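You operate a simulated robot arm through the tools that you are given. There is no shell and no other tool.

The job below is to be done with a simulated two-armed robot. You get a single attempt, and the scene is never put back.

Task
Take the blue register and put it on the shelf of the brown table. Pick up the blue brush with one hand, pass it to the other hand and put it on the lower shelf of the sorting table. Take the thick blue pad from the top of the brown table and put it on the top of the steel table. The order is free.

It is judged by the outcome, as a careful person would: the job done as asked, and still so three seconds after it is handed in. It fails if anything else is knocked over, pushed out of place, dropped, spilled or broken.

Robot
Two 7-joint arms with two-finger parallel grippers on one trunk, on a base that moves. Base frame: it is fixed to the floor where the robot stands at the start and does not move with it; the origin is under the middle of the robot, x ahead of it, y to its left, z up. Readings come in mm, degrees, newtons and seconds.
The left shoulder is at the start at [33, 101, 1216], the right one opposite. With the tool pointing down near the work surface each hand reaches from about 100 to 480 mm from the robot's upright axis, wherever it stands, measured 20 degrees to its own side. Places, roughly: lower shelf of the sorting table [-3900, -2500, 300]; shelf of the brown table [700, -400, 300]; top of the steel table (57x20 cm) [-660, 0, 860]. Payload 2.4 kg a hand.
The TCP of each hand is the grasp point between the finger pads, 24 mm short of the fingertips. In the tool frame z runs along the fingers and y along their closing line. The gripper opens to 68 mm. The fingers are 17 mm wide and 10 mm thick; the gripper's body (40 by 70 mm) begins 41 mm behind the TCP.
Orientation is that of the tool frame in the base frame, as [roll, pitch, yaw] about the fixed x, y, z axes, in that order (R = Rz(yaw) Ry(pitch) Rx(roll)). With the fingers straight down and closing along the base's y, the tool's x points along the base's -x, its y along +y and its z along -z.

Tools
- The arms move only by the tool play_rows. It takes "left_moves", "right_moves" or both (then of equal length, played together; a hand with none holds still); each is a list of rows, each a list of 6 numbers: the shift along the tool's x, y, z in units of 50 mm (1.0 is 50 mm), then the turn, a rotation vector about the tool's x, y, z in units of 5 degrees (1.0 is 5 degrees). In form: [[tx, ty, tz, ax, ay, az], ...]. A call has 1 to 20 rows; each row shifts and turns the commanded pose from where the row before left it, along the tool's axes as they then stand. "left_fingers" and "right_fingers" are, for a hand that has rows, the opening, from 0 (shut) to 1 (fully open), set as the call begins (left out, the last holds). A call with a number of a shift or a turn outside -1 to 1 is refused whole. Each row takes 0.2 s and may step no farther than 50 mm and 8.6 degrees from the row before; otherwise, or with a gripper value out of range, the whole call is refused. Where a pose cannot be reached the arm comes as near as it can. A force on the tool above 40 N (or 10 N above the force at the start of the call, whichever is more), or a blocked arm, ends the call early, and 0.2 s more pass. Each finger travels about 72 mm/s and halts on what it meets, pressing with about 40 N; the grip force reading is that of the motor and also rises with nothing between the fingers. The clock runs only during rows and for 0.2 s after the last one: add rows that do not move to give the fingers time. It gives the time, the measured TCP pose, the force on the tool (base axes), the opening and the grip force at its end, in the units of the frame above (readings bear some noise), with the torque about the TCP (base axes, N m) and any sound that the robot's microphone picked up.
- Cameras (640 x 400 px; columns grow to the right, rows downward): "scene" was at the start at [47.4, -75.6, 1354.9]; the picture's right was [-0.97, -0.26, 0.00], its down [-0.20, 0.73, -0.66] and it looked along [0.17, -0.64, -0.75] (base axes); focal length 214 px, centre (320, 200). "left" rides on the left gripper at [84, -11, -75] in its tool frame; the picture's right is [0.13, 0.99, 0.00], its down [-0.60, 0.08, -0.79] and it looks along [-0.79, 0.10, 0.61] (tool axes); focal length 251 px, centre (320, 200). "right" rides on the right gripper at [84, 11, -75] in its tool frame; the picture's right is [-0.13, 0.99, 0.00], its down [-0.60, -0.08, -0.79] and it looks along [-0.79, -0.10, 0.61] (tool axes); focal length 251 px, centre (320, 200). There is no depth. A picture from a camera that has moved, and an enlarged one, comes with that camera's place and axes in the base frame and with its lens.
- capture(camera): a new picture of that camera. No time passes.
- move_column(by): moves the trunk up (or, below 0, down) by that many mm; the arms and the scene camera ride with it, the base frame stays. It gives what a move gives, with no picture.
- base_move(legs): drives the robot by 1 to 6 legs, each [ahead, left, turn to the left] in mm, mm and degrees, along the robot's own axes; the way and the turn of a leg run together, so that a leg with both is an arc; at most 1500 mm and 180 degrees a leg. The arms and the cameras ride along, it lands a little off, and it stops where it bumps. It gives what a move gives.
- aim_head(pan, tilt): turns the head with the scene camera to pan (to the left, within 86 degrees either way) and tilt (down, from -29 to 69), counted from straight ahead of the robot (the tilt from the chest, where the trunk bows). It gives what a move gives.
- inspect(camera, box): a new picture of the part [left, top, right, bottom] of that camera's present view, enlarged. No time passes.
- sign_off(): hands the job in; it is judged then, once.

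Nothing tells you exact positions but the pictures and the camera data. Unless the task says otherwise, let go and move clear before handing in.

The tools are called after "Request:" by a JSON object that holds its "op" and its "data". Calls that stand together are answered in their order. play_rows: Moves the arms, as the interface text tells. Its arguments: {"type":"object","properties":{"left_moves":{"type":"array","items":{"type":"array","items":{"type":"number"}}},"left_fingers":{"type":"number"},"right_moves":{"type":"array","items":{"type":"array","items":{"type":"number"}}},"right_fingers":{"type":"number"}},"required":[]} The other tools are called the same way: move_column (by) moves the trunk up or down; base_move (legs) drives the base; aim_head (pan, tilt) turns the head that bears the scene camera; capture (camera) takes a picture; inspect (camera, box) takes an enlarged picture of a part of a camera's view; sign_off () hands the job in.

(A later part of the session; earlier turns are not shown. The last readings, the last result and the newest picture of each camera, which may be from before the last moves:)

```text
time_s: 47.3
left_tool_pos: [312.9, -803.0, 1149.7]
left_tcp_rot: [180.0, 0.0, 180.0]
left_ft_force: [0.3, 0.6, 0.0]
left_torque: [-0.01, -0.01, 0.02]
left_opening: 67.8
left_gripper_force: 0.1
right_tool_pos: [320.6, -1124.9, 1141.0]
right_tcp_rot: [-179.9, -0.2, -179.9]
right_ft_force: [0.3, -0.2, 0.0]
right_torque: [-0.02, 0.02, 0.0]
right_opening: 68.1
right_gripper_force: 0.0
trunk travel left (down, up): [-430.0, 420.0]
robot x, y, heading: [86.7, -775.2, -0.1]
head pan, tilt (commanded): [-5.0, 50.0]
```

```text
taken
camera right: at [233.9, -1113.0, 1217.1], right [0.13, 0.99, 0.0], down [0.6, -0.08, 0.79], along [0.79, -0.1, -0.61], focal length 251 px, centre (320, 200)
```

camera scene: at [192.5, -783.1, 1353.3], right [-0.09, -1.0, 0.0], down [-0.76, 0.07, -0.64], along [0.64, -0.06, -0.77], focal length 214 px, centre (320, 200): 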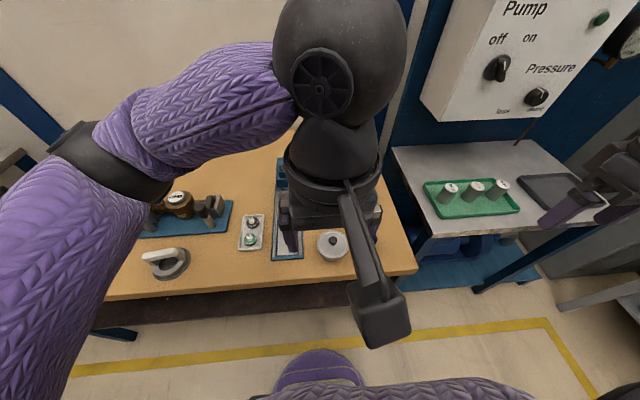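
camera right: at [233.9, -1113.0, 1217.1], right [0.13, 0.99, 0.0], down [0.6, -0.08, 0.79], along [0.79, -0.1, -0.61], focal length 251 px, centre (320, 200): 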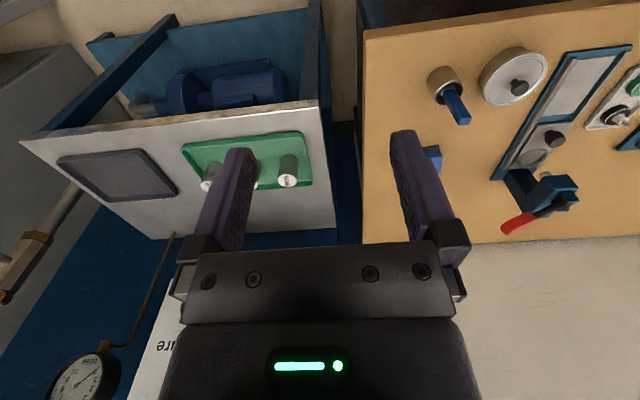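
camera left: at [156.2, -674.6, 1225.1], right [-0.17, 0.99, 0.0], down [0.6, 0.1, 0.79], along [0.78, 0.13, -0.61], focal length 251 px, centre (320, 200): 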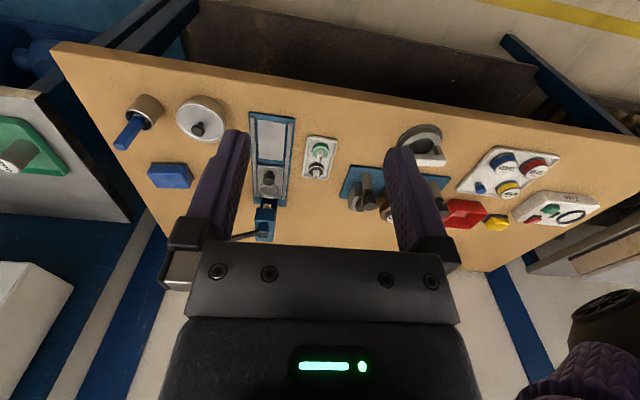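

The combined step was longer than 50 mm, so I'll shorten the rows.

Request:
{"op": "play_rows", "data": {"left_moves": [[0.3, 0.9, 0, 0, 0, 0], [0.3, 0.9, 0, 0, 0, 0], [0.3, 0.9, 0, 0, 0, 0], [0.3, 0.9, 0, 0, 0, 0], [0.3, 0.9, 0, 0, 0, 0], [0.3, 0.9, 0, 0, 0, 0]], "right_moves": [[-0.5, 0.5, 0, 0, 0, 0], [-0.5, 0.5, 0, 0, 0, 0], [-0.5, 0.5, 0, 0, 0, 0], [-0.5, 0.5, 0, 0, 0, 0], [-0.5, 0.5, 0, 0, 0, 0], [-0.5, 0.5, 0, 0, 0, 0]]}}

Request:
{"op": "capture", "data": {"camera": "scene"}}

Request:
{"op": "capture", "data": {"camera": "right"}}

```text
time_s: 48.1
left_tool_pos: [276.3, -675.9, 1154.4]
left_tcp_rot: [-178.9, 0.2, -176.5]
left_ft_force: [10.9, -15.8, 11.1]
left_torque: [1.13, 2.09, 1.79]
left_opening: 68.1
left_gripper_force: 0.1
left hand out of reach, approached as far as the arm can: row 3, 4
right_tool_pos: [392.2, -1052.3, 1142.3]
right_tcp_rot: [-179.8, 0.0, -179.9]
right_ft_force: [-0.7, -1.3, -0.3]
right_torque: [0.04, 0.01, 0.03]
right_opening: 68.0
right_gripper_force: 0.0
trunk travel left (down, up): [-430.0, 420.0]
robot x, y, heading: [87.6, -774.6, 0.3]
head pan, tilt (commanded): [-5.0, 50.0]
stopped in row 4 (left hand): the force on the tool passed its limit at 142 N (the readings are from after the stop); the commanded pose is now the measured one
```

```text
taken
camera scene: at [192.7, -783.7, 1353.3], right [-0.09, -1.0, 0.0], down [-0.76, 0.07, -0.64], along [0.64, -0.06, -0.77], focal length 214 px, centre (320, 200)
```

scene: 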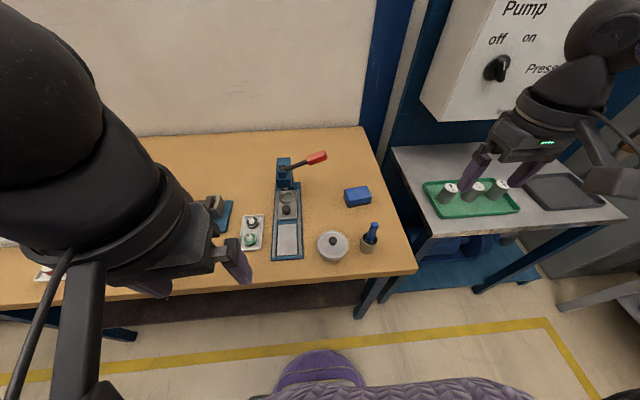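

```text
taken
camera right: at [306.0, -1040.8, 1217.6], right [0.13, 0.99, 0.0], down [0.6, -0.08, 0.79], along [0.79, -0.1, -0.61], focal length 251 px, centre (320, 200)
```

right: 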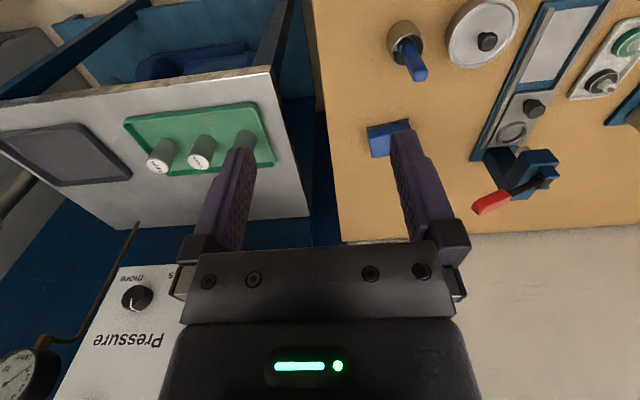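

Now the view is clear. I'll zoom in on the pad and the brush for measuring.

Request:
{"op": "inspect", "data": {"camera": "scene", "box": [310, 170, 400, 270]}}

Request:
{"op": "inspect", "data": {"camera": "right", "box": [340, 0, 480, 180]}}

Request:
{"op": "capture", "data": {"camera": "left"}}

```text
4.00 times, centred on (355, 220) of scene
camera zoom: at [192.7, -783.7, 1353.3], right [-0.09, -1.0, 0.0], down [-0.76, 0.07, -0.64], along [0.64, -0.06, -0.77], focal length 858 px, centre (180, 120)
```

zoom: 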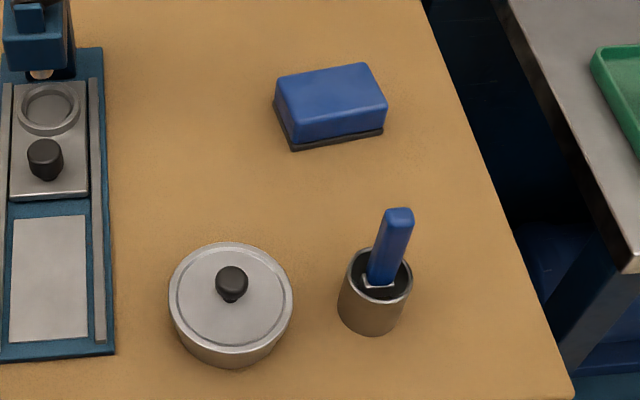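

```text
2.22 times, centred on (410, 90) of right
camera zoom: at [306.0, -1040.8, 1217.6], right [0.13, 0.99, 0.0], down [0.6, -0.08, 0.79], along [0.79, -0.1, -0.61], focal length 559 px, centre (120, 444)
```

zoom: 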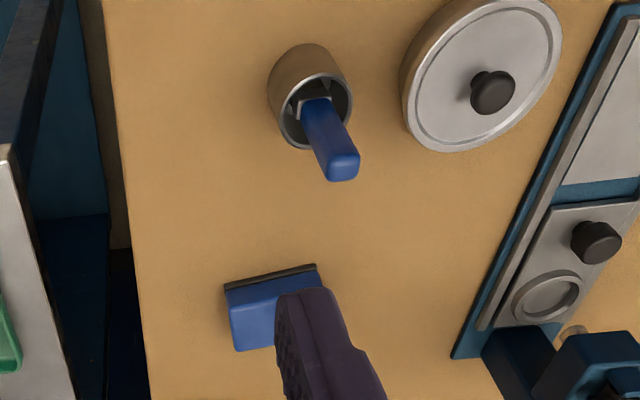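

```text
taken
camera left: at [193.3, -690.4, 1231.0], right [-0.19, 0.98, -0.02], down [0.59, 0.13, 0.79], along [0.78, 0.14, -0.61], focal length 251 px, centre (320, 200)
```

left: 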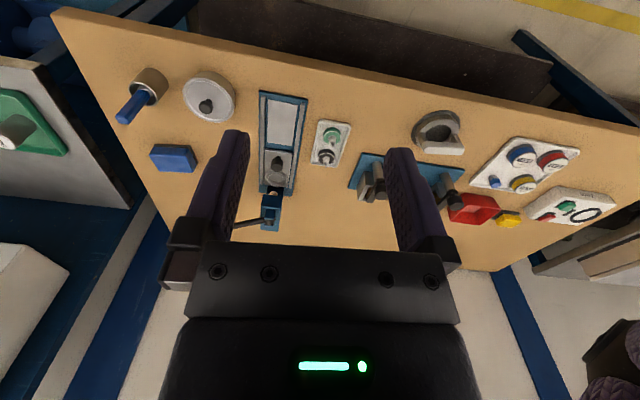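

The pad measures about 80×57×30 mm, centred near [648, -948], with its long side running about along y; the brush stands in the cup at about [468, -940]. The pad is out of reach from here, so I'll creep the base closer to the table.

Request:
{"op": "base_move", "data": {"legs": [[50, 0, 0]]}}

Request:
{"op": "base_move", "data": {"legs": [[40, 0, 0]]}}

```text
time_s: 49.1
left_tool_pos: [327.7, -675.7, 1154.9]
left_tcp_rot: [-178.9, 0.2, -176.5]
left_ft_force: [14.5, -35.7, 9.2]
left_torque: [2.8, 2.24, 4.13]
left_opening: 67.9
left_gripper_force: 0.0
right_tool_pos: [442.5, -1053.2, 1142.4]
right_tcp_rot: [-179.9, 0.0, -180.0]
right_ft_force: [0.0, 0.9, 0.9]
right_torque: [0.01, -0.02, -0.03]
right_opening: 67.9
right_gripper_force: 0.1
trunk travel left (down, up): [-430.0, 420.0]
robot x, y, heading: [136.0, -775.6, -0.0]
head pan, tilt (commanded): [-5.0, 50.0]
```

```text
time_s: 49.9
left_tool_pos: [368.3, -676.5, 1155.6]
left_tcp_rot: [-178.8, 0.3, -176.5]
left_ft_force: [3.8, -14.1, 1.6]
left_torque: [1.22, 0.52, 1.67]
left_opening: 68.0
left_gripper_force: 0.1
right_tool_pos: [481.2, -1052.3, 1142.5]
right_tcp_rot: [-179.9, -0.1, 180.0]
right_ft_force: [0.8, -0.2, 0.3]
right_torque: [0.01, 0.0, -0.02]
right_opening: 68.1
right_gripper_force: 0.0
trunk travel left (down, up): [-430.0, 420.0]
robot x, y, heading: [179.8, -777.5, -0.3]
head pan, tilt (commanded): [-5.0, 50.0]
```

The left gripper shows a contact force, probably against its own arm, so I'll back it off a little.

Request:
{"op": "play_rows", "data": {"left_moves": [[-0.3, -0.5, 0, 0, 0, 0], [-0.3, -0.5, 0, 0, 0, 0], [-0.2, -0.4, 0, 0, 0, 0]]}}

Request:
{"op": "capture", "data": {"camera": "scene"}}

Request:
{"op": "aim_head", "data": {"pan": 50, "tilt": 50}}

Request:
{"op": "capture", "data": {"camera": "scene"}}

```text
time_s: 50.7
left_tool_pos: [412.4, -746.7, 1155.3]
left_tcp_rot: [-178.9, 0.3, -176.5]
left_ft_force: [-0.5, 0.3, -0.8]
left_torque: [-0.01, -0.01, -0.01]
left_opening: 68.0
left_gripper_force: 0.0
right_tool_pos: [481.2, -1053.5, 1141.3]
right_tcp_rot: [-179.9, -0.1, -180.0]
right_ft_force: [0.4, -0.4, -0.3]
right_torque: [-0.02, 0.02, -0.02]
right_opening: 67.9
right_gripper_force: 0.0
trunk travel left (down, up): [-430.0, 420.0]
robot x, y, heading: [182.2, -774.9, -0.2]
head pan, tilt (commanded): [-5.0, 50.0]
```

```text
taken
camera scene: at [283.0, -783.8, 1353.3], right [-0.09, -1.0, 0.0], down [-0.76, 0.07, -0.64], along [0.64, -0.06, -0.77], focal length 214 px, centre (320, 200)
```

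scene: 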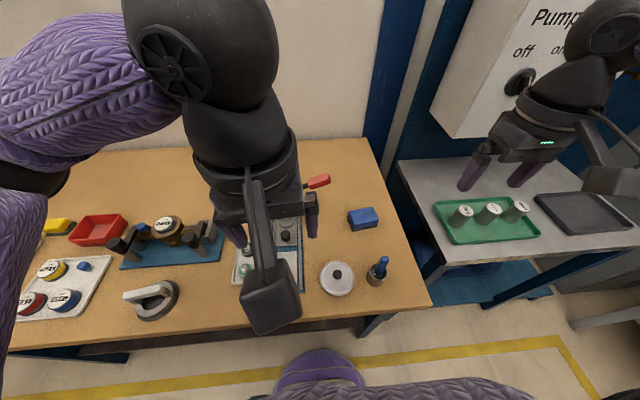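

```text
time_s: 52.0
left_tool_pos: [412.9, -745.8, 1157.5]
left_tcp_rot: [-178.9, 0.3, -176.6]
left_ft_force: [0.1, -0.4, -0.2]
left_torque: [-0.03, 0.01, 0.05]
left_opening: 67.7
left_gripper_force: 0.0
right_tool_pos: [482.4, -1052.6, 1141.4]
right_tcp_rot: [-179.9, 0.0, -180.0]
right_ft_force: [-0.4, 0.3, 0.8]
right_torque: [-0.01, -0.02, 0.01]
right_opening: 68.1
right_gripper_force: 0.0
trunk travel left (down, up): [-430.0, 420.0]
robot x, y, heading: [178.4, -776.6, -0.4]
head pan, tilt (commanded): [50.0, 50.0]
```

```text
taken
camera scene: at [255.9, -717.8, 1353.4], right [0.76, -0.65, 0.0], down [-0.49, -0.58, -0.64], along [0.41, 0.49, -0.77], focal length 214 px, centre (320, 200)
```

scene: 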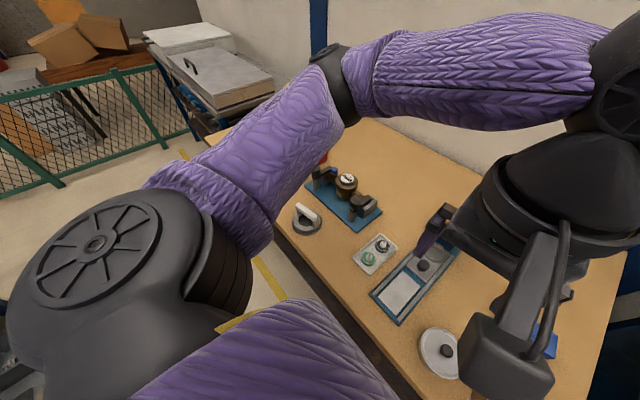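

No bump so far; I'll go 30 mm further, then bring the right hand above the pad and turn it so the fingers close across the pad's short side.

Request:
{"op": "base_move", "data": {"legs": [[30, 0, 0.3]]}}

Request:
{"op": "aim_head", "data": {"pan": -10, "tilt": 50}}

Request:
{"op": "play_rows", "data": {"right_moves": [[-0.4, 0.3, 0, 0, 0, -1], [-0.4, 0.3, 0, 0, 0, -1], [-0.4, 0.3, 0, 0, 0, -1], [0, 0, 0, 0, 0, -1], [0, 0, 0, 0, 0, -1], [0, 0, 0, 0, 0, -1], [0, 0, 0, 0, 0, -1], [0, 0, 0, 0, 0, -1], [0, 0, 0, 0, 0, -1], [0, 0, 0, 0, 0, -1]]}}

Request:
{"op": "capture", "data": {"camera": "scene"}}

Request:
{"op": "capture", "data": {"camera": "right"}}

```text
time_s: 52.8
left_tool_pos: [444.5, -743.9, 1157.5]
left_tcp_rot: [-178.9, 0.2, -176.2]
left_ft_force: [0.6, 0.0, 0.1]
left_torque: [-0.03, 0.02, 0.0]
left_opening: 67.9
left_gripper_force: 0.1
right_tool_pos: [515.4, -1052.0, 1142.0]
right_tcp_rot: [-180.0, -0.1, -179.8]
right_ft_force: [-0.4, -0.4, 0.3]
right_torque: [0.01, 0.0, -0.03]
right_opening: 68.0
right_gripper_force: 0.0
trunk travel left (down, up): [-430.0, 420.0]
robot x, y, heading: [206.2, -777.1, 0.0]
head pan, tilt (commanded): [50.0, 50.0]
```

```text
time_s: 54.1
left_tool_pos: [442.8, -744.2, 1156.6]
left_tcp_rot: [-178.9, 0.3, -176.2]
left_ft_force: [-0.2, -0.9, 0.3]
left_torque: [0.0, 0.0, 0.05]
left_opening: 68.0
left_gripper_force: 0.1
right_tool_pos: [514.0, -1051.2, 1142.8]
right_tcp_rot: [-179.9, 0.0, -179.9]
right_ft_force: [0.2, 0.2, -0.3]
right_torque: [-0.03, -0.01, -0.03]
right_opening: 67.8
right_gripper_force: 0.1
trunk travel left (down, up): [-430.0, 420.0]
robot x, y, heading: [210.4, -773.0, -0.2]
head pan, tilt (commanded): [-10.0, 50.0]
```

```text
time_s: 56.3
left_tool_pos: [443.9, -744.9, 1156.5]
left_tcp_rot: [-178.8, 0.4, -176.1]
left_ft_force: [0.3, 0.1, 0.2]
left_torque: [-0.02, 0.0, 0.01]
left_opening: 68.1
left_gripper_force: 0.1
right_tool_pos: [571.3, -1000.7, 1141.9]
right_tcp_rot: [-179.8, -0.1, -129.7]
right_ft_force: [0.2, -0.5, 0.3]
right_torque: [0.02, -0.02, 0.02]
right_opening: 67.9
right_gripper_force: 0.2
trunk travel left (down, up): [-430.0, 420.0]
robot x, y, heading: [207.5, -775.9, 0.1]
head pan, tilt (commanded): [-10.0, 50.0]
```

```text
taken
camera scene: at [313.2, -789.7, 1353.3], right [-0.17, -0.99, 0.0], down [-0.75, 0.13, -0.64], along [0.63, -0.11, -0.77], focal length 214 px, centre (320, 200)
```

scene: 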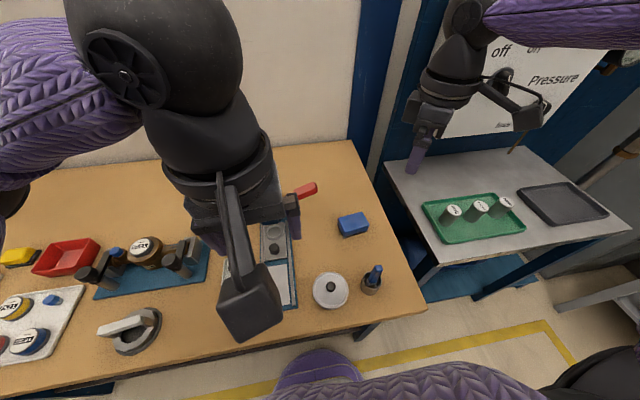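

```text
taken
camera right: at [506.3, -1057.6, 1217.5], right [-0.68, 0.73, 0.0], down [0.45, 0.42, 0.79], along [0.58, 0.54, -0.61], focal length 251 px, centre (320, 200)
```

right: 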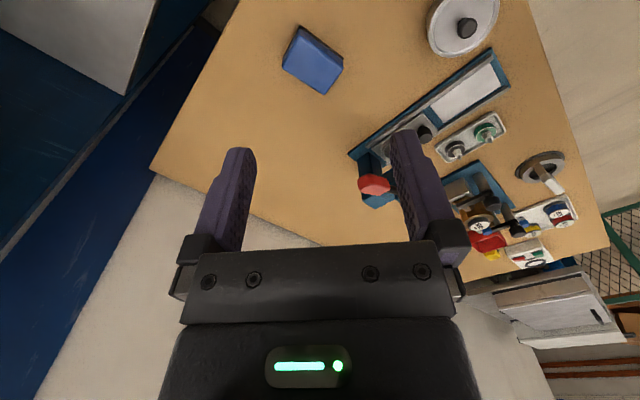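

Request:
{"op": "play_rows", "data": {"right_moves": [[0, 0, 0, 0, 0, -1], [0, 0, 0, 0, 0, -1], [0, 0, 0, 0, 0, -1], [0, 0, 0, 0, 0, -1], [0, 0, 0, 0, 0, -1], [0, 0, 0, 0, 0, -1], [0, 0, 0, 0, 0, -1], [0, 0, 0, 0, 0, -1], [0, 0, 0, 0, 0, -1], [0, 0, 0, 0, 0, -0.6]]}}

Request:
{"op": "capture", "data": {"camera": "right"}}

Request:
{"op": "inspect", "data": {"camera": "scene", "box": [320, 190, 400, 250]}}

```text
time_s: 58.5
left_tool_pos: [443.2, -744.1, 1156.8]
left_tcp_rot: [-179.0, 0.3, -176.2]
left_ft_force: [0.3, -0.3, -0.3]
left_torque: [-0.02, 0.0, 0.05]
left_opening: 67.9
left_gripper_force: 0.2
right_tool_pos: [569.2, -1001.3, 1141.5]
right_tcp_rot: [-180.0, -0.1, -81.7]
right_ft_force: [0.3, -0.7, -0.3]
right_torque: [0.0, -0.03, -0.02]
right_opening: 67.8
right_gripper_force: 0.0
trunk travel left (down, up): [-430.0, 420.0]
robot x, y, heading: [208.8, -777.6, -0.0]
head pan, tilt (commanded): [-10.0, 50.0]
```

```text
taken
camera right: at [568.8, -1085.1, 1218.2], right [-1.0, -0.02, 0.0], down [-0.01, 0.61, 0.79], along [-0.01, 0.79, -0.61], focal length 251 px, centre (320, 200)
```

right: 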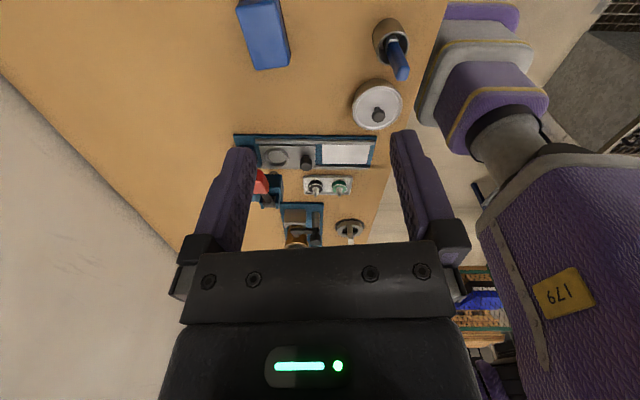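

```text
6.67 times, centred on (360, 220) of scene
camera zoom: at [313.2, -789.7, 1353.3], right [-0.17, -0.99, 0.0], down [-0.75, 0.13, -0.64], along [0.63, -0.11, -0.77], focal length 1430 px, centre (53, 67)
```

zoom: 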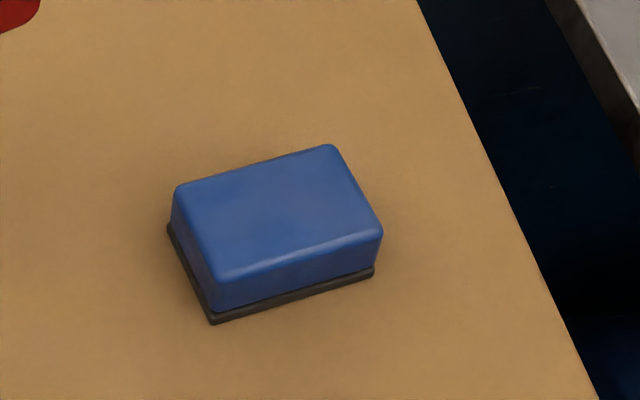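

The pad's short side is aligned with the fingers now (yaw -82). I'll move above the pad's centre and lower part of the way.

Request:
{"op": "play_rows", "data": {"right_moves": [[-0.213, -0.404, 0.6, 0, 0, 0], [-0.213, -0.404, 0.6, 0, 0, 0], [-0.213, -0.404, 0.6, 0, 0, 0], [-0.213, -0.404, 0.6, 0, 0, 0], [0, 0, 0, 0, 0, 0]]}}

Request:
{"op": "capture", "data": {"camera": "right"}}

Request:
{"op": "capture", "data": {"camera": "scene"}}

```text
time_s: 59.7
left_tool_pos: [443.3, -743.9, 1155.9]
left_tcp_rot: [-178.9, 0.4, -176.2]
left_ft_force: [0.4, 0.0, -0.1]
left_torque: [-0.01, 0.03, 0.01]
left_opening: 68.1
left_gripper_force: 0.0
right_tool_pos: [629.4, -954.0, 1028.4]
right_tcp_rot: [180.0, -0.2, -81.8]
right_ft_force: [0.2, -0.3, -0.9]
right_torque: [-0.02, 0.0, -0.04]
right_opening: 68.0
right_gripper_force: 0.1
right hand out of reach, approached as far as the arm can: row 4
trunk travel left (down, up): [-430.0, 420.0]
robot x, y, heading: [214.0, -774.5, 0.3]
head pan, tilt (commanded): [-10.0, 50.0]
```

```text
taken
camera right: at [628.8, -1037.8, 1103.8], right [-1.0, -0.01, 0.0], down [-0.01, 0.61, 0.79], along [-0.01, 0.79, -0.61], focal length 251 px, centre (320, 200)
```

right: 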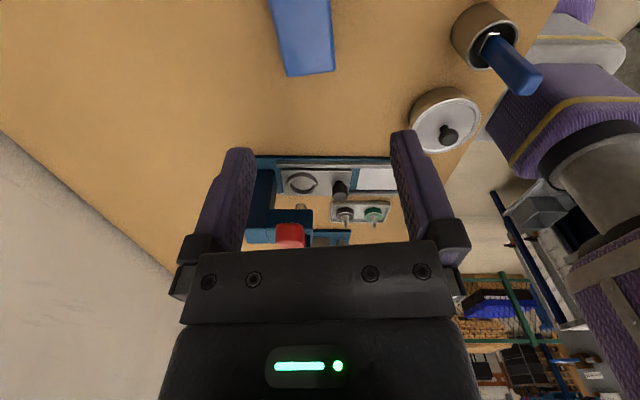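

```text
taken
camera scene: at [313.5, -789.6, 1353.3], right [-0.17, -0.99, 0.0], down [-0.76, 0.13, -0.64], along [0.63, -0.11, -0.77], focal length 214 px, centre (320, 200)
```

scene: 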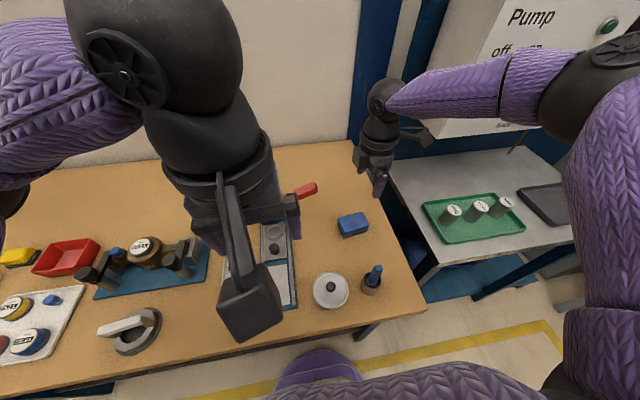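

The hand ran out of reach about 15 mm short of the pad. I'll inspect where the robot's base and torso are relative to the table edge.

Request:
{"op": "inspect", "data": {"camera": "right", "box": [420, 0, 640, 160]}}

Request:
{"op": "aim_head", "data": {"pan": -60, "tilt": 50}}

Request:
{"op": "capture", "data": {"camera": "scene"}}

```text
2.50 times, centred on (530, 80) of right
camera zoom: at [628.8, -1037.8, 1103.8], right [-1.0, -0.01, 0.0], down [-0.01, 0.61, 0.79], along [-0.01, 0.79, -0.61], focal length 629 px, centre (-205, 500)
```

zoom: 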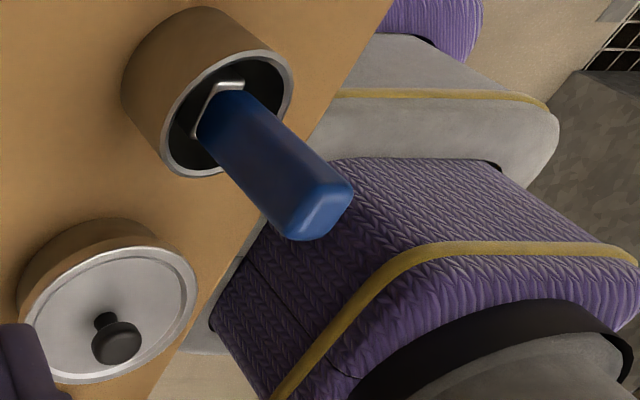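

```text
time_s: 60.9
left_tool_pos: [443.8, -744.2, 1156.3]
left_tcp_rot: [-178.9, 0.2, -176.2]
left_ft_force: [0.0, -1.5, 0.0]
left_torque: [0.0, -0.01, 0.03]
left_opening: 67.9
left_gripper_force: 0.0
right_tool_pos: [629.2, -954.0, 1029.2]
right_tcp_rot: [179.9, -0.2, -81.8]
right_ft_force: [0.0, -0.2, -0.4]
right_torque: [0.02, 0.01, 0.0]
right_opening: 67.9
right_gripper_force: 0.0
trunk travel left (down, up): [-430.0, 420.0]
robot x, y, heading: [210.3, -777.8, 0.3]
head pan, tilt (commanded): [-60.0, 50.0]
```

```text
taken
camera scene: at [276.1, -843.0, 1353.3], right [-0.86, -0.5, 0.0], down [-0.38, 0.66, -0.64], along [0.32, -0.56, -0.77], focal length 214 px, centre (320, 200)
```

scene: 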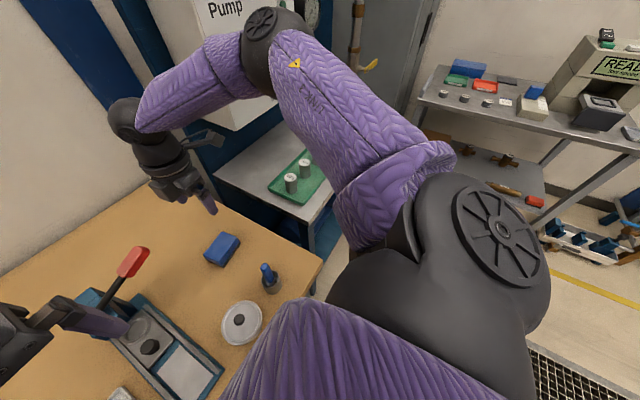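

The base fits under the tabletop edge. The reach may be better lower down, so I'll lower the hand over the pad before the last bit forward.

Request:
{"op": "play_rows", "data": {"right_moves": [[0, 0, 0.6, 0, 0, 0], [0, 0, 0.6, 0, 0, 0], [0, 0, 0.6, 0, 0, 0], [-0.1, -0.25, 0.3, 0, 0, 0], [0, 0, 0, 0, 0, 0]]}}

Request:
{"op": "capture", "data": {"camera": "right"}}

Request:
{"op": "capture", "data": {"camera": "scene"}}

```text
time_s: 62.1
left_tool_pos: [443.3, -744.3, 1156.8]
left_tcp_rot: [-178.9, 0.2, -176.3]
left_ft_force: [-0.8, -0.2, 0.4]
left_torque: [0.04, -0.02, 0.02]
left_opening: 68.1
left_gripper_force: 0.0
right_tool_pos: [596.8, -973.0, 963.3]
right_tcp_rot: [179.9, -0.1, -81.9]
right_ft_force: [0.1, 0.4, -0.9]
right_torque: [0.0, 0.0, 0.01]
right_opening: 68.3
right_gripper_force: 0.0
right hand out of reach, approached as far as the arm can: row 1, 2, 3, 4
trunk travel left (down, up): [-430.0, 420.0]
robot x, y, heading: [207.4, -777.4, 0.1]
head pan, tilt (commanded): [-60.0, 50.0]
```

```text
taken
camera right: at [595.8, -1057.2, 1038.4], right [-1.0, -0.01, 0.0], down [-0.01, 0.61, 0.79], along [-0.01, 0.79, -0.61], focal length 251 px, centre (320, 200)
```

right: 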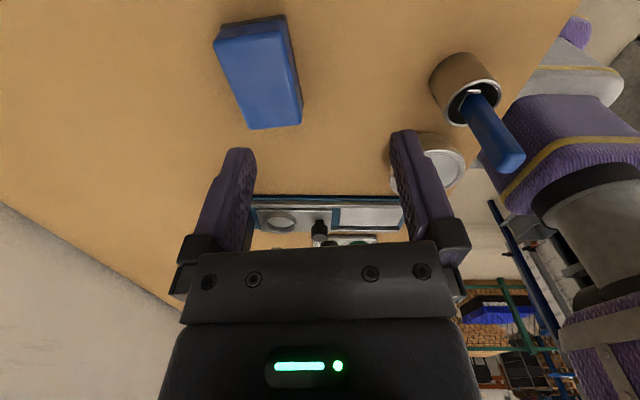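

```text
taken
camera scene: at [276.0, -843.0, 1353.4], right [-0.87, -0.5, 0.0], down [-0.38, 0.66, -0.64], along [0.32, -0.56, -0.77], focal length 214 px, centre (320, 200)
```

scene: 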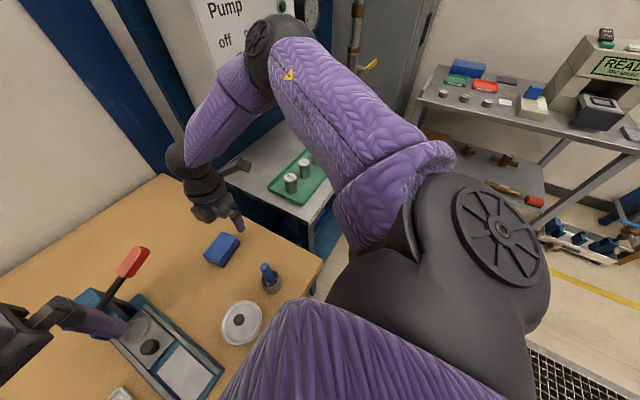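

The limit depends on height: the shoulder is too high. I'll raise the right hand, tuck the left hand back a little, lower the trunk about 200 mm, and try again from there.

Request:
{"op": "play_rows", "data": {"left_moves": [[0.8, 0, 0, 0, 0, 0], [0.8, 0, 0, 0, 0, 0], [0, 0, 0, 0, 0, 0], [0, 0, 0, 0, 0, 0]], "right_moves": [[0, 0, -1, 0, 0, 0], [0, 0, -1, 0, 0, 0], [0, 0, -1, 0, 0, 0], [0, 0, -1, 0, 0, 0]]}}

Request:
{"op": "move_column", "data": {"by": -200}}

Request:
{"op": "capture", "data": {"camera": "scene"}}

Request:
{"op": "capture", "data": {"camera": "right"}}

```text
time_s: 62.6
left_tool_pos: [398.3, -749.8, 1158.9]
left_tcp_rot: [-179.1, 1.3, -175.1]
left_ft_force: [65.9, 20.2, 0.3]
left_torque: [-1.52, 4.96, -1.47]
left_opening: 68.1
left_gripper_force: 0.0
right_tool_pos: [597.7, -972.5, 1029.8]
right_tcp_rot: [179.9, -0.2, -81.7]
right_ft_force: [0.4, -0.5, -0.5]
right_torque: [0.0, 0.0, 0.03]
right_opening: 67.9
right_gripper_force: 0.0
trunk travel left (down, up): [-430.0, 420.0]
robot x, y, heading: [209.6, -776.8, 0.0]
head pan, tilt (commanded): [-60.0, 50.0]
stopped in row 2 (left hand): the force on the tool passed its limit at 314 N (the readings are from after the stop); the commanded pose is now the measured one
```

```text
time_s: 62.9
left_tool_pos: [397.9, -750.5, 1158.6]
left_tcp_rot: [-179.1, 1.5, -175.1]
left_ft_force: [17.9, 6.3, -1.8]
left_torque: [-0.41, 1.25, -0.42]
left_opening: 68.0
left_gripper_force: 0.1
right_tool_pos: [596.1, -972.5, 1029.4]
right_tcp_rot: [-180.0, -0.2, -81.7]
right_ft_force: [-0.4, 0.2, -1.1]
right_torque: [-0.02, 0.03, 0.02]
right_opening: 67.8
right_gripper_force: 0.0
trunk travel left (down, up): [-429.0, 421.0]
robot x, y, heading: [206.5, -777.6, 0.1]
head pan, tilt (commanded): [-60.0, 50.0]
stopped: the force on the tool passed its limit at 83 N (the readings are from after the stop); the commanded pose is now the measured one
```

```text
taken
camera scene: at [276.1, -843.0, 1352.3], right [-0.87, -0.5, 0.0], down [-0.38, 0.66, -0.64], along [0.32, -0.56, -0.77], focal length 214 px, centre (320, 200)
```

scene: 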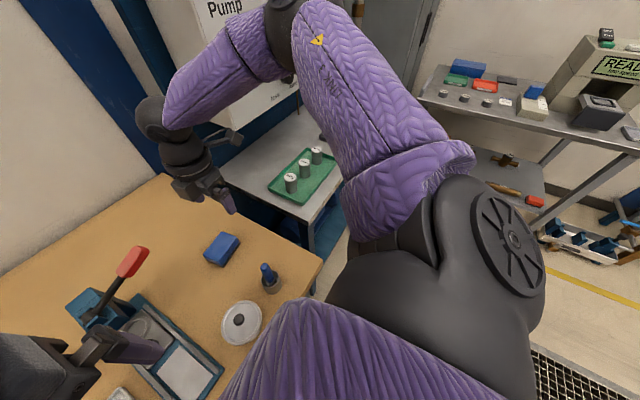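

```text
taken
camera right: at [595.9, -1056.5, 1105.7], right [-1.0, -0.01, 0.0], down [-0.01, 0.61, 0.79], along [-0.01, 0.79, -0.61], focal length 251 px, centre (320, 200)
```

right: 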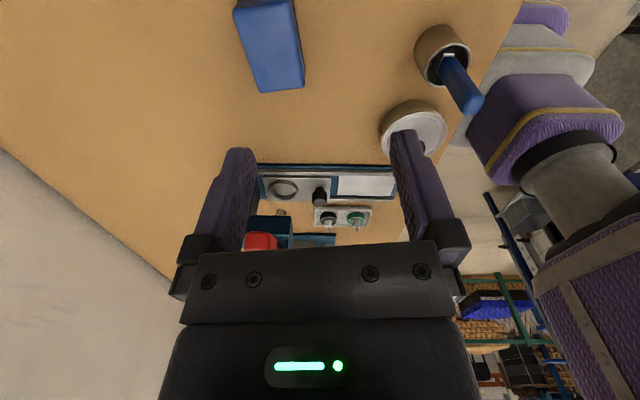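

The left gripper's camera bracket touched the chest. I'll move the left hand forward off it, raise the right hand, then lower the trunk.

Request:
{"op": "play_rows", "data": {"left_moves": [[-0.8, 0, 0, 0, 0, 0], [-0.6, 0, 0, 0, 0, 0], [0, 0, 0, 0, 0, 0]], "right_moves": [[0, 0, -1, 0, 0, 0], [0, 0, -1, 0, 0, 0], [0, 0, -0.6, 0, 0, 0]]}}

```text
time_s: 63.7
left_tool_pos: [468.9, -745.5, 1161.9]
left_tcp_rot: [-179.2, 1.5, -175.2]
left_ft_force: [-0.2, -0.5, 0.5]
left_torque: [0.0, -0.01, 0.03]
left_opening: 67.7
left_gripper_force: 0.1
right_tool_pos: [599.7, -976.2, 1161.8]
right_tcp_rot: [-180.0, -0.2, -81.7]
right_ft_force: [0.5, 0.7, -1.0]
right_torque: [0.0, 0.01, 0.0]
right_opening: 68.1
right_gripper_force: 0.1
trunk travel left (down, up): [-429.0, 421.0]
robot x, y, heading: [212.8, -773.4, -0.1]
head pan, tilt (commanded): [-60.0, 50.0]
```

Request:
{"op": "move_column", "data": {"by": -120}}

Request:
{"op": "play_rows", "data": {"left_moves": [[0, 0.3, -0.9, 0, 0, 0], [0, 0.3, -0.9, 0, 0, 0]]}}

Request:
{"op": "capture", "data": {"camera": "scene"}}

```text
time_s: 65.2
left_tool_pos: [467.5, -744.4, 1040.3]
left_tcp_rot: [-179.2, 1.5, -175.3]
left_ft_force: [0.2, -0.3, -0.4]
left_torque: [0.04, 0.02, -0.04]
left_opening: 68.1
left_gripper_force: 0.1
right_tool_pos: [596.8, -972.0, 1039.9]
right_tcp_rot: [180.0, 0.0, -81.7]
right_ft_force: [0.3, 0.2, 0.2]
right_torque: [-0.03, -0.01, -0.03]
right_opening: 68.0
right_gripper_force: 0.1
trunk travel left (down, up): [-309.0, 541.0]
robot x, y, heading: [211.3, -777.3, -0.0]
head pan, tilt (commanded): [-60.0, 50.0]
```

```text
time_s: 65.8
left_tool_pos: [461.9, -712.4, 1132.5]
left_tcp_rot: [-179.1, 1.6, -175.2]
left_ft_force: [0.6, 0.3, 0.0]
left_torque: [0.02, -0.01, 0.01]
left_opening: 67.9
left_gripper_force: 0.0
right_tool_pos: [595.5, -971.8, 1039.5]
right_tcp_rot: [-180.0, -0.2, -81.7]
right_ft_force: [0.3, -0.2, -1.0]
right_torque: [0.01, -0.04, 0.01]
right_opening: 68.1
right_gripper_force: 0.1
trunk travel left (down, up): [-309.0, 541.0]
robot x, y, heading: [212.0, -775.0, -0.1]
head pan, tilt (commanded): [-60.0, 50.0]
```

```text
taken
camera scene: at [294.8, -842.9, 1231.4], right [-0.87, -0.5, 0.0], down [-0.38, 0.66, -0.64], along [0.32, -0.56, -0.77], focal length 214 px, centre (320, 200)
```

scene: 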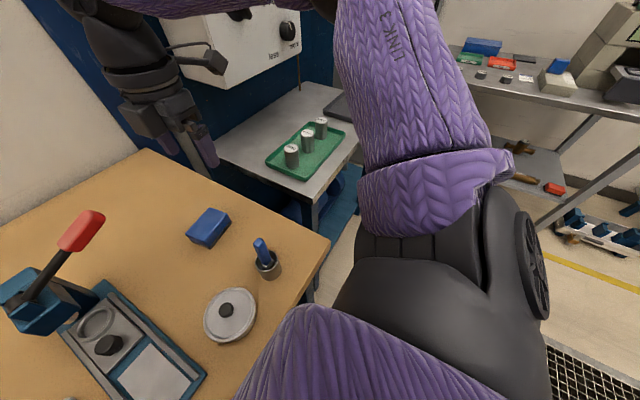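

Lowering also bows the chest slightly forward, which helps. I'll go down another 90 mm and then reach for the pad.

Request:
{"op": "move_column", "data": {"by": -90}}

Request:
{"op": "play_rows", "data": {"right_moves": [[-0.2, -0.4, 0, 0, 0, 0], [-0.2, -0.4, 0, 0, 0, 0], [0, 0, 0, 0, 0, 0]]}}

Request:
{"op": "capture", "data": {"camera": "scene"}}

Request:
{"op": "capture", "data": {"camera": "right"}}

```text
time_s: 67.1
left_tool_pos: [462.3, -713.7, 1039.4]
left_tcp_rot: [-179.1, 1.5, -175.2]
left_ft_force: [-0.1, 0.2, -0.4]
left_torque: [-0.01, 0.01, -0.01]
left_opening: 68.0
left_gripper_force: 0.1
right_tool_pos: [596.0, -972.1, 950.0]
right_tcp_rot: [180.0, -0.1, -81.7]
right_ft_force: [-1.0, -0.1, 0.7]
right_torque: [0.0, -0.02, -0.01]
right_opening: 67.9
right_gripper_force: 0.0
trunk travel left (down, up): [-219.0, 631.0]
robot x, y, heading: [210.2, -777.2, 0.3]
head pan, tilt (commanded): [-60.0, 50.0]
```

```text
time_s: 67.9
left_tool_pos: [462.4, -712.6, 1040.1]
left_tcp_rot: [-179.1, 1.5, -175.2]
left_ft_force: [0.1, -0.2, -0.3]
left_torque: [-0.01, -0.01, -0.01]
left_opening: 68.1
left_gripper_force: 0.0
right_tool_pos: [631.3, -944.7, 947.5]
right_tcp_rot: [-180.0, -0.2, -81.7]
right_ft_force: [0.4, -0.1, -0.3]
right_torque: [-0.01, 0.02, 0.0]
right_opening: 67.9
right_gripper_force: 0.2
trunk travel left (down, up): [-219.0, 631.0]
robot x, y, heading: [209.8, -776.0, 0.1]
head pan, tilt (commanded): [-60.0, 50.0]
```

```text
taken
camera scene: at [315.8, -842.9, 1140.0], right [-0.87, -0.5, 0.0], down [-0.38, 0.66, -0.64], along [0.32, -0.56, -0.77], focal length 214 px, centre (320, 200)
```

scene: 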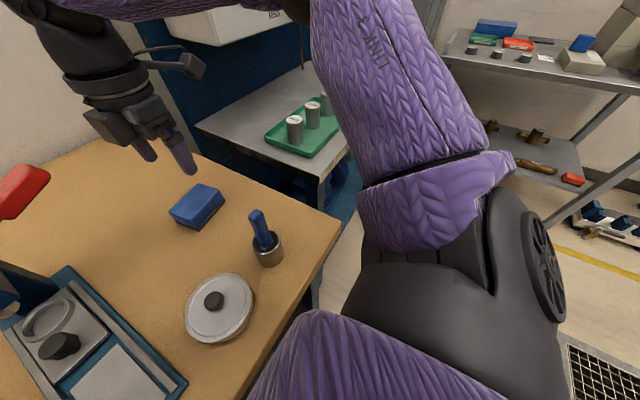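

```text
taken
camera right: at [631.4, -1028.5, 1024.6], right [-1.0, -0.01, 0.0], down [-0.01, 0.61, 0.79], along [-0.01, 0.79, -0.61], focal length 251 px, centre (320, 200)
```

right: 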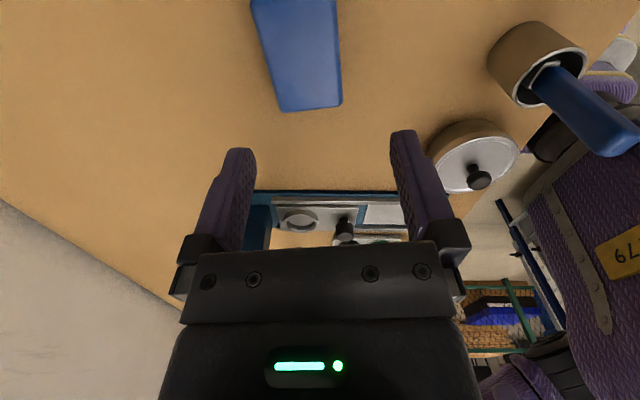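

In reach now. The pad's centre is about 11 mm further in x than the TCP; I'll correct and lower until the fingertips are just above the pad.

Request:
{"op": "play_rows", "data": {"right_moves": [[0.09, -0.22, 0, 0, 0, 0], [0, 0, 0.8, 0, 0, 0], [0, 0, 0.75, 0, 0, 0], [0, 0, 0, 0, 0, 0]]}}

Request:
{"op": "capture", "data": {"camera": "right"}}

Request:
{"op": "inspect", "data": {"camera": "scene", "box": [60, 80, 300, 260]}}

```text
time_s: 68.9
left_tool_pos: [463.1, -712.3, 1039.4]
left_tcp_rot: [-179.2, 1.6, -175.2]
left_ft_force: [-0.5, 0.0, -0.6]
left_torque: [0.03, 0.0, -0.02]
left_opening: 67.9
left_gripper_force: 0.0
right_tool_pos: [645.9, -951.5, 871.6]
right_tcp_rot: [180.0, -0.1, -81.8]
right_ft_force: [-0.6, 0.4, -0.2]
right_torque: [0.0, -0.02, 0.0]
right_opening: 67.8
right_gripper_force: 0.0
trunk travel left (down, up): [-219.0, 631.0]
robot x, y, heading: [209.2, -773.3, 0.2]
head pan, tilt (commanded): [-60.0, 50.0]
```

```text
taken
camera right: at [644.3, -1035.5, 946.5], right [-1.0, -0.01, 0.0], down [-0.01, 0.61, 0.79], along [-0.01, 0.79, -0.61], focal length 251 px, centre (320, 200)
```

right: 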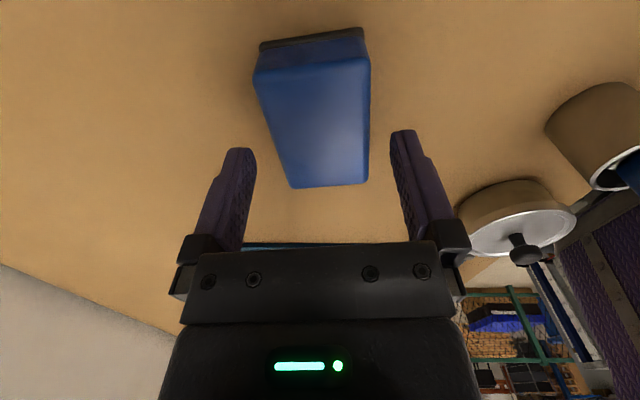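

```text
2.22 times, centred on (180, 170) of scene
camera zoom: at [315.8, -843.0, 1140.0], right [-0.87, -0.5, 0.0], down [-0.38, 0.66, -0.64], along [0.32, -0.56, -0.77], focal length 477 px, centre (631, 267)
```

zoom: 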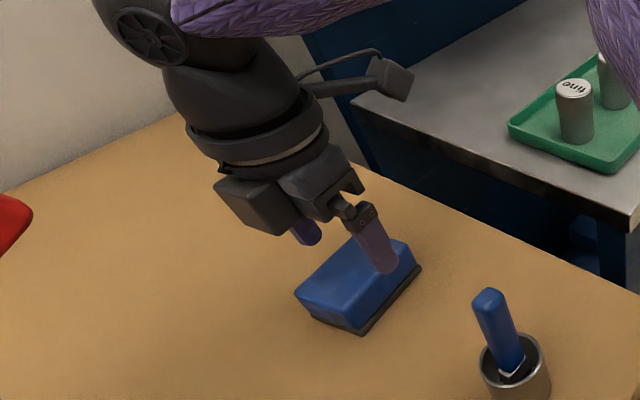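

The pad is centred between the fingers and aligned. Now I descend so the fingers straddle it.

Request:
{"op": "play_rows", "data": {"right_moves": [[-0.08, 0, 0.3, 0, 0, 0], [0, 0, 0.3, 0, 0, 0], [0, 0, 0.17, 0, 0, 0], [0, 0, 0, 0, 0, 0]]}}

Request:
{"op": "capture", "data": {"camera": "right"}}

Request:
{"op": "inspect", "data": {"camera": "scene", "box": [100, 100, 260, 240]}}

```text
time_s: 69.9
left_tool_pos: [463.6, -714.4, 1039.6]
left_tcp_rot: [-179.1, 1.4, -175.3]
left_ft_force: [0.1, -0.2, 0.2]
left_torque: [-0.01, -0.01, 0.01]
left_opening: 67.9
left_gripper_force: 0.1
right_tool_pos: [645.6, -946.2, 832.7]
right_tcp_rot: [180.0, -0.2, -81.7]
right_ft_force: [0.6, -0.1, 0.3]
right_torque: [-0.03, 0.03, 0.02]
right_opening: 68.0
right_gripper_force: 0.0
trunk travel left (down, up): [-219.0, 631.0]
robot x, y, heading: [206.9, -775.4, 0.2]
head pan, tilt (commanded): [-60.0, 50.0]
```

```text
taken
camera right: at [643.8, -1030.4, 908.6], right [-1.0, -0.01, 0.0], down [-0.01, 0.61, 0.79], along [-0.01, 0.79, -0.61], focal length 251 px, centre (320, 200)
```

right: 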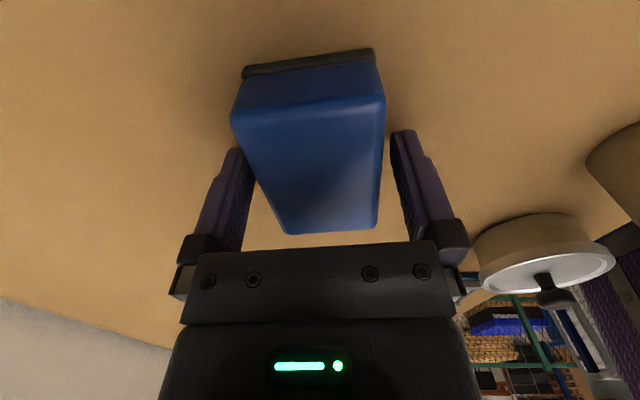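

```text
2.86 times, centred on (180, 170) of scene
camera zoom: at [315.7, -843.0, 1140.0], right [-0.87, -0.5, 0.0], down [-0.38, 0.66, -0.64], along [0.32, -0.56, -0.77], focal length 613 px, centre (720, 286)
```

zoom: 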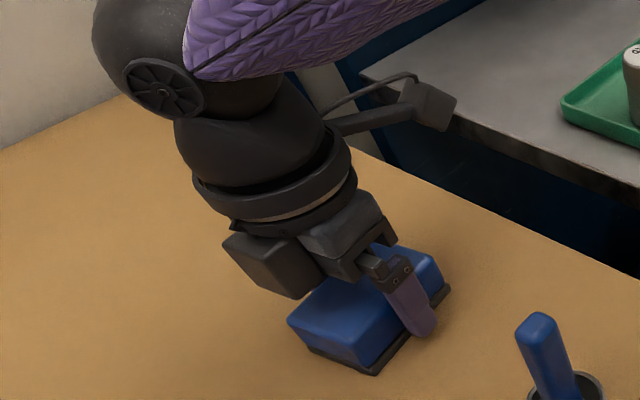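

The fingers straddle the pad without contact. Closing the gripper.

Request:
{"op": "play_rows", "data": {"right_moves": [[0, 0, 0.08, 0, 0, 0], [0, 0, 0, 0, 0, 0], [0, 0, 0, 0, 0, 0], [0, 0, 0, 0, 0, 0]], "right_fingers": 0}}

Request:
{"op": "capture", "data": {"camera": "right"}}

```text
time_s: 70.9
left_tool_pos: [461.8, -712.8, 1039.0]
left_tcp_rot: [-179.0, 1.6, -175.3]
left_ft_force: [0.3, -0.1, -0.2]
left_torque: [-0.01, 0.0, -0.01]
left_opening: 67.9
left_gripper_force: 0.1
right_tool_pos: [644.1, -945.6, 831.4]
right_tcp_rot: [-179.6, -0.1, -81.8]
right_ft_force: [9.6, -6.5, 38.6]
right_torque: [-0.01, 0.26, 0.02]
right_opening: 53.4
right_gripper_force: 40.1
trunk travel left (down, up): [-219.0, 631.0]
robot x, y, heading: [212.4, -773.8, 0.0]
head pan, tilt (commanded): [-60.0, 50.0]
```

```text
taken
camera right: at [642.8, -1030.1, 907.3], right [-1.0, -0.01, -0.01], down [-0.01, 0.61, 0.79], along [-0.01, 0.79, -0.61], focal length 251 px, centre (320, 200)
```

right: 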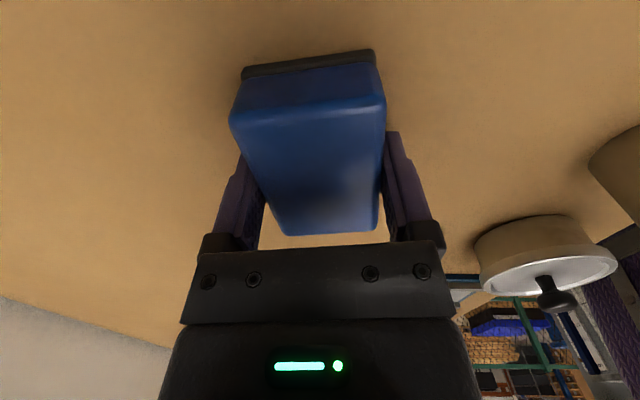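

The pad is gripped (53 mm, 40 N), with fingertips touching the table at z≈807. I lift it.

Request:
{"op": "play_rows", "data": {"right_moves": [[0, 0, -0.2, 0, 0, 0], [0, 0, -0.5, 0, 0, 0], [0, 0, -0.7, 0, 0, 0], [0, 0, -0.7, 0, 0, 0], [0, 0, -0.7, 0, 0, 0], [0, 0, 0, 0, 0, 0]]}}

Request:
{"op": "capture", "data": {"camera": "right"}}

Request:
{"op": "capture", "data": {"camera": "scene"}}

```text
time_s: 72.3
left_tool_pos: [462.4, -713.6, 1039.6]
left_tcp_rot: [-179.1, 1.5, -175.2]
left_ft_force: [-0.5, -0.6, -0.2]
left_torque: [0.0, 0.01, 0.0]
left_opening: 67.9
left_gripper_force: 0.1
right_tool_pos: [643.5, -946.0, 968.8]
right_tcp_rot: [179.9, -0.1, -81.7]
right_ft_force: [-0.7, -0.2, -0.9]
right_torque: [0.04, 0.0, 0.0]
right_opening: 53.5
right_gripper_force: 40.3
trunk travel left (down, up): [-219.0, 631.0]
robot x, y, heading: [210.8, -776.1, 0.0]
head pan, tilt (commanded): [-60.0, 50.0]
```

```text
taken
camera right: at [643.4, -1030.9, 1044.4], right [-1.0, -0.01, 0.0], down [-0.01, 0.61, 0.79], along [-0.01, 0.79, -0.61], focal length 251 px, centre (320, 200)
```

right: 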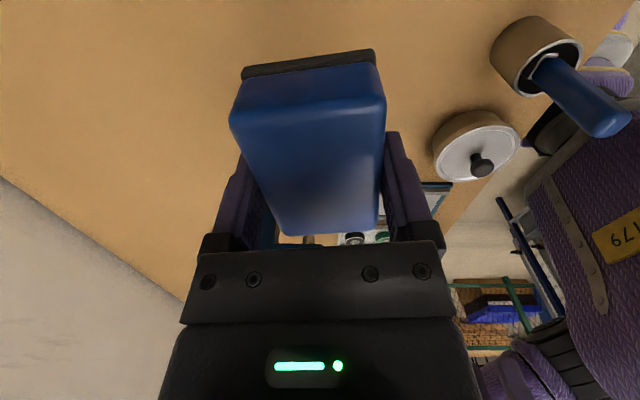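

```text
taken
camera scene: at [315.7, -843.0, 1139.9], right [-0.87, -0.5, 0.0], down [-0.38, 0.66, -0.64], along [0.32, -0.56, -0.77], focal length 214 px, centre (320, 200)
```

scene: 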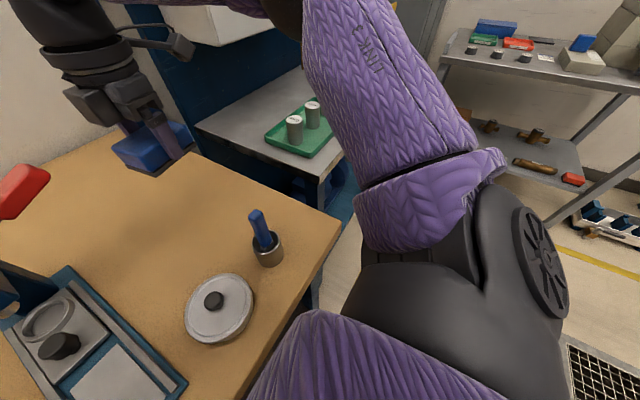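

The pad is lifted cleanly. I'll raise the trunk again and back away from the table.

Request:
{"op": "move_column", "data": {"by": 150}}

Request:
{"op": "base_move", "data": {"legs": [[-200, 0, 0]]}}

Request:
{"op": "play_rows", "data": {"right_moves": [[0, 0.9, 0, 0, 0, 0], [0, 0.9, 0, 0, 0, 0], [0, 0.9, 0, 0, 0, 0], [0, 0, 0, 0, 0, 0]]}}

Request:
{"op": "aim_head", "data": {"pan": -20, "tilt": 50}}

Request:
{"op": "capture", "data": {"camera": "scene"}}

```text
time_s: 74.0
left_tool_pos: [463.7, -712.6, 1190.3]
left_tcp_rot: [-179.1, 1.4, -175.4]
left_ft_force: [0.5, -0.3, -1.7]
left_torque: [0.0, 0.0, 0.01]
left_opening: 68.0
left_gripper_force: 0.2
right_tool_pos: [641.1, -945.8, 1126.6]
right_tcp_rot: [-179.1, -0.4, -81.9]
right_ft_force: [-0.8, -0.9, -0.7]
right_torque: [0.03, -0.03, 0.0]
right_opening: 53.6
right_gripper_force: 39.9
trunk travel left (down, up): [-369.0, 481.0]
robot x, y, heading: [209.6, -777.7, 0.4]
head pan, tilt (commanded): [-60.0, 50.0]
```

```text
time_s: 75.6
left_tool_pos: [259.9, -714.2, 1190.5]
left_tcp_rot: [-179.1, 1.4, -175.4]
left_ft_force: [0.4, 0.5, -0.1]
left_torque: [-0.05, 0.0, 0.01]
left_opening: 68.1
left_gripper_force: 0.0
right_tool_pos: [438.1, -946.9, 1126.1]
right_tcp_rot: [-179.1, -0.3, -81.8]
right_ft_force: [0.4, -0.4, -1.3]
right_torque: [0.0, -0.02, -0.01]
right_opening: 53.3
right_gripper_force: 40.2
trunk travel left (down, up): [-369.0, 481.0]
robot x, y, heading: [8.7, -773.9, -0.1]
head pan, tilt (commanded): [-60.0, 50.0]
```

```text
time_s: 76.6
left_tool_pos: [260.3, -714.3, 1190.2]
left_tcp_rot: [-179.2, 1.5, -175.3]
left_ft_force: [-0.5, 0.1, 0.4]
left_torque: [-0.01, 0.0, -0.01]
left_opening: 67.9
left_gripper_force: 0.0
right_tool_pos: [302.8, -965.6, 1126.9]
right_tcp_rot: [-179.1, -0.2, -81.9]
right_ft_force: [-0.1, -0.1, -1.2]
right_torque: [0.02, -0.03, 0.02]
right_opening: 53.3
right_gripper_force: 40.1
trunk travel left (down, up): [-369.0, 481.0]
robot x, y, heading: [8.0, -776.9, 0.2]
head pan, tilt (commanded): [-60.0, 50.0]
```

```text
time_s: 77.7
left_tool_pos: [261.3, -713.3, 1190.3]
left_tcp_rot: [-179.1, 1.5, -175.3]
left_ft_force: [-0.4, -0.4, 0.0]
left_torque: [-0.01, -0.01, -0.01]
left_opening: 68.1
left_gripper_force: 0.0
right_tool_pos: [302.7, -966.8, 1126.2]
right_tcp_rot: [-179.1, -0.4, -81.8]
right_ft_force: [-0.1, 0.1, -1.5]
right_torque: [0.02, 0.0, 0.01]
right_opening: 53.5
right_gripper_force: 40.0
trunk travel left (down, up): [-369.0, 481.0]
robot x, y, heading: [6.8, -775.9, -0.0]
head pan, tilt (commanded): [-20.0, 50.0]
```

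```text
taken
camera scene: at [116.2, -803.1, 1291.9], right [-0.34, -0.94, 0.0], down [-0.72, 0.26, -0.64], along [0.6, -0.22, -0.77], focal length 214 px, centre (320, 200)
```

scene: 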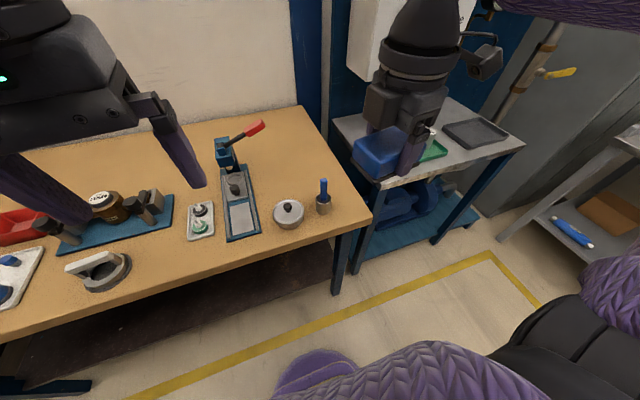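

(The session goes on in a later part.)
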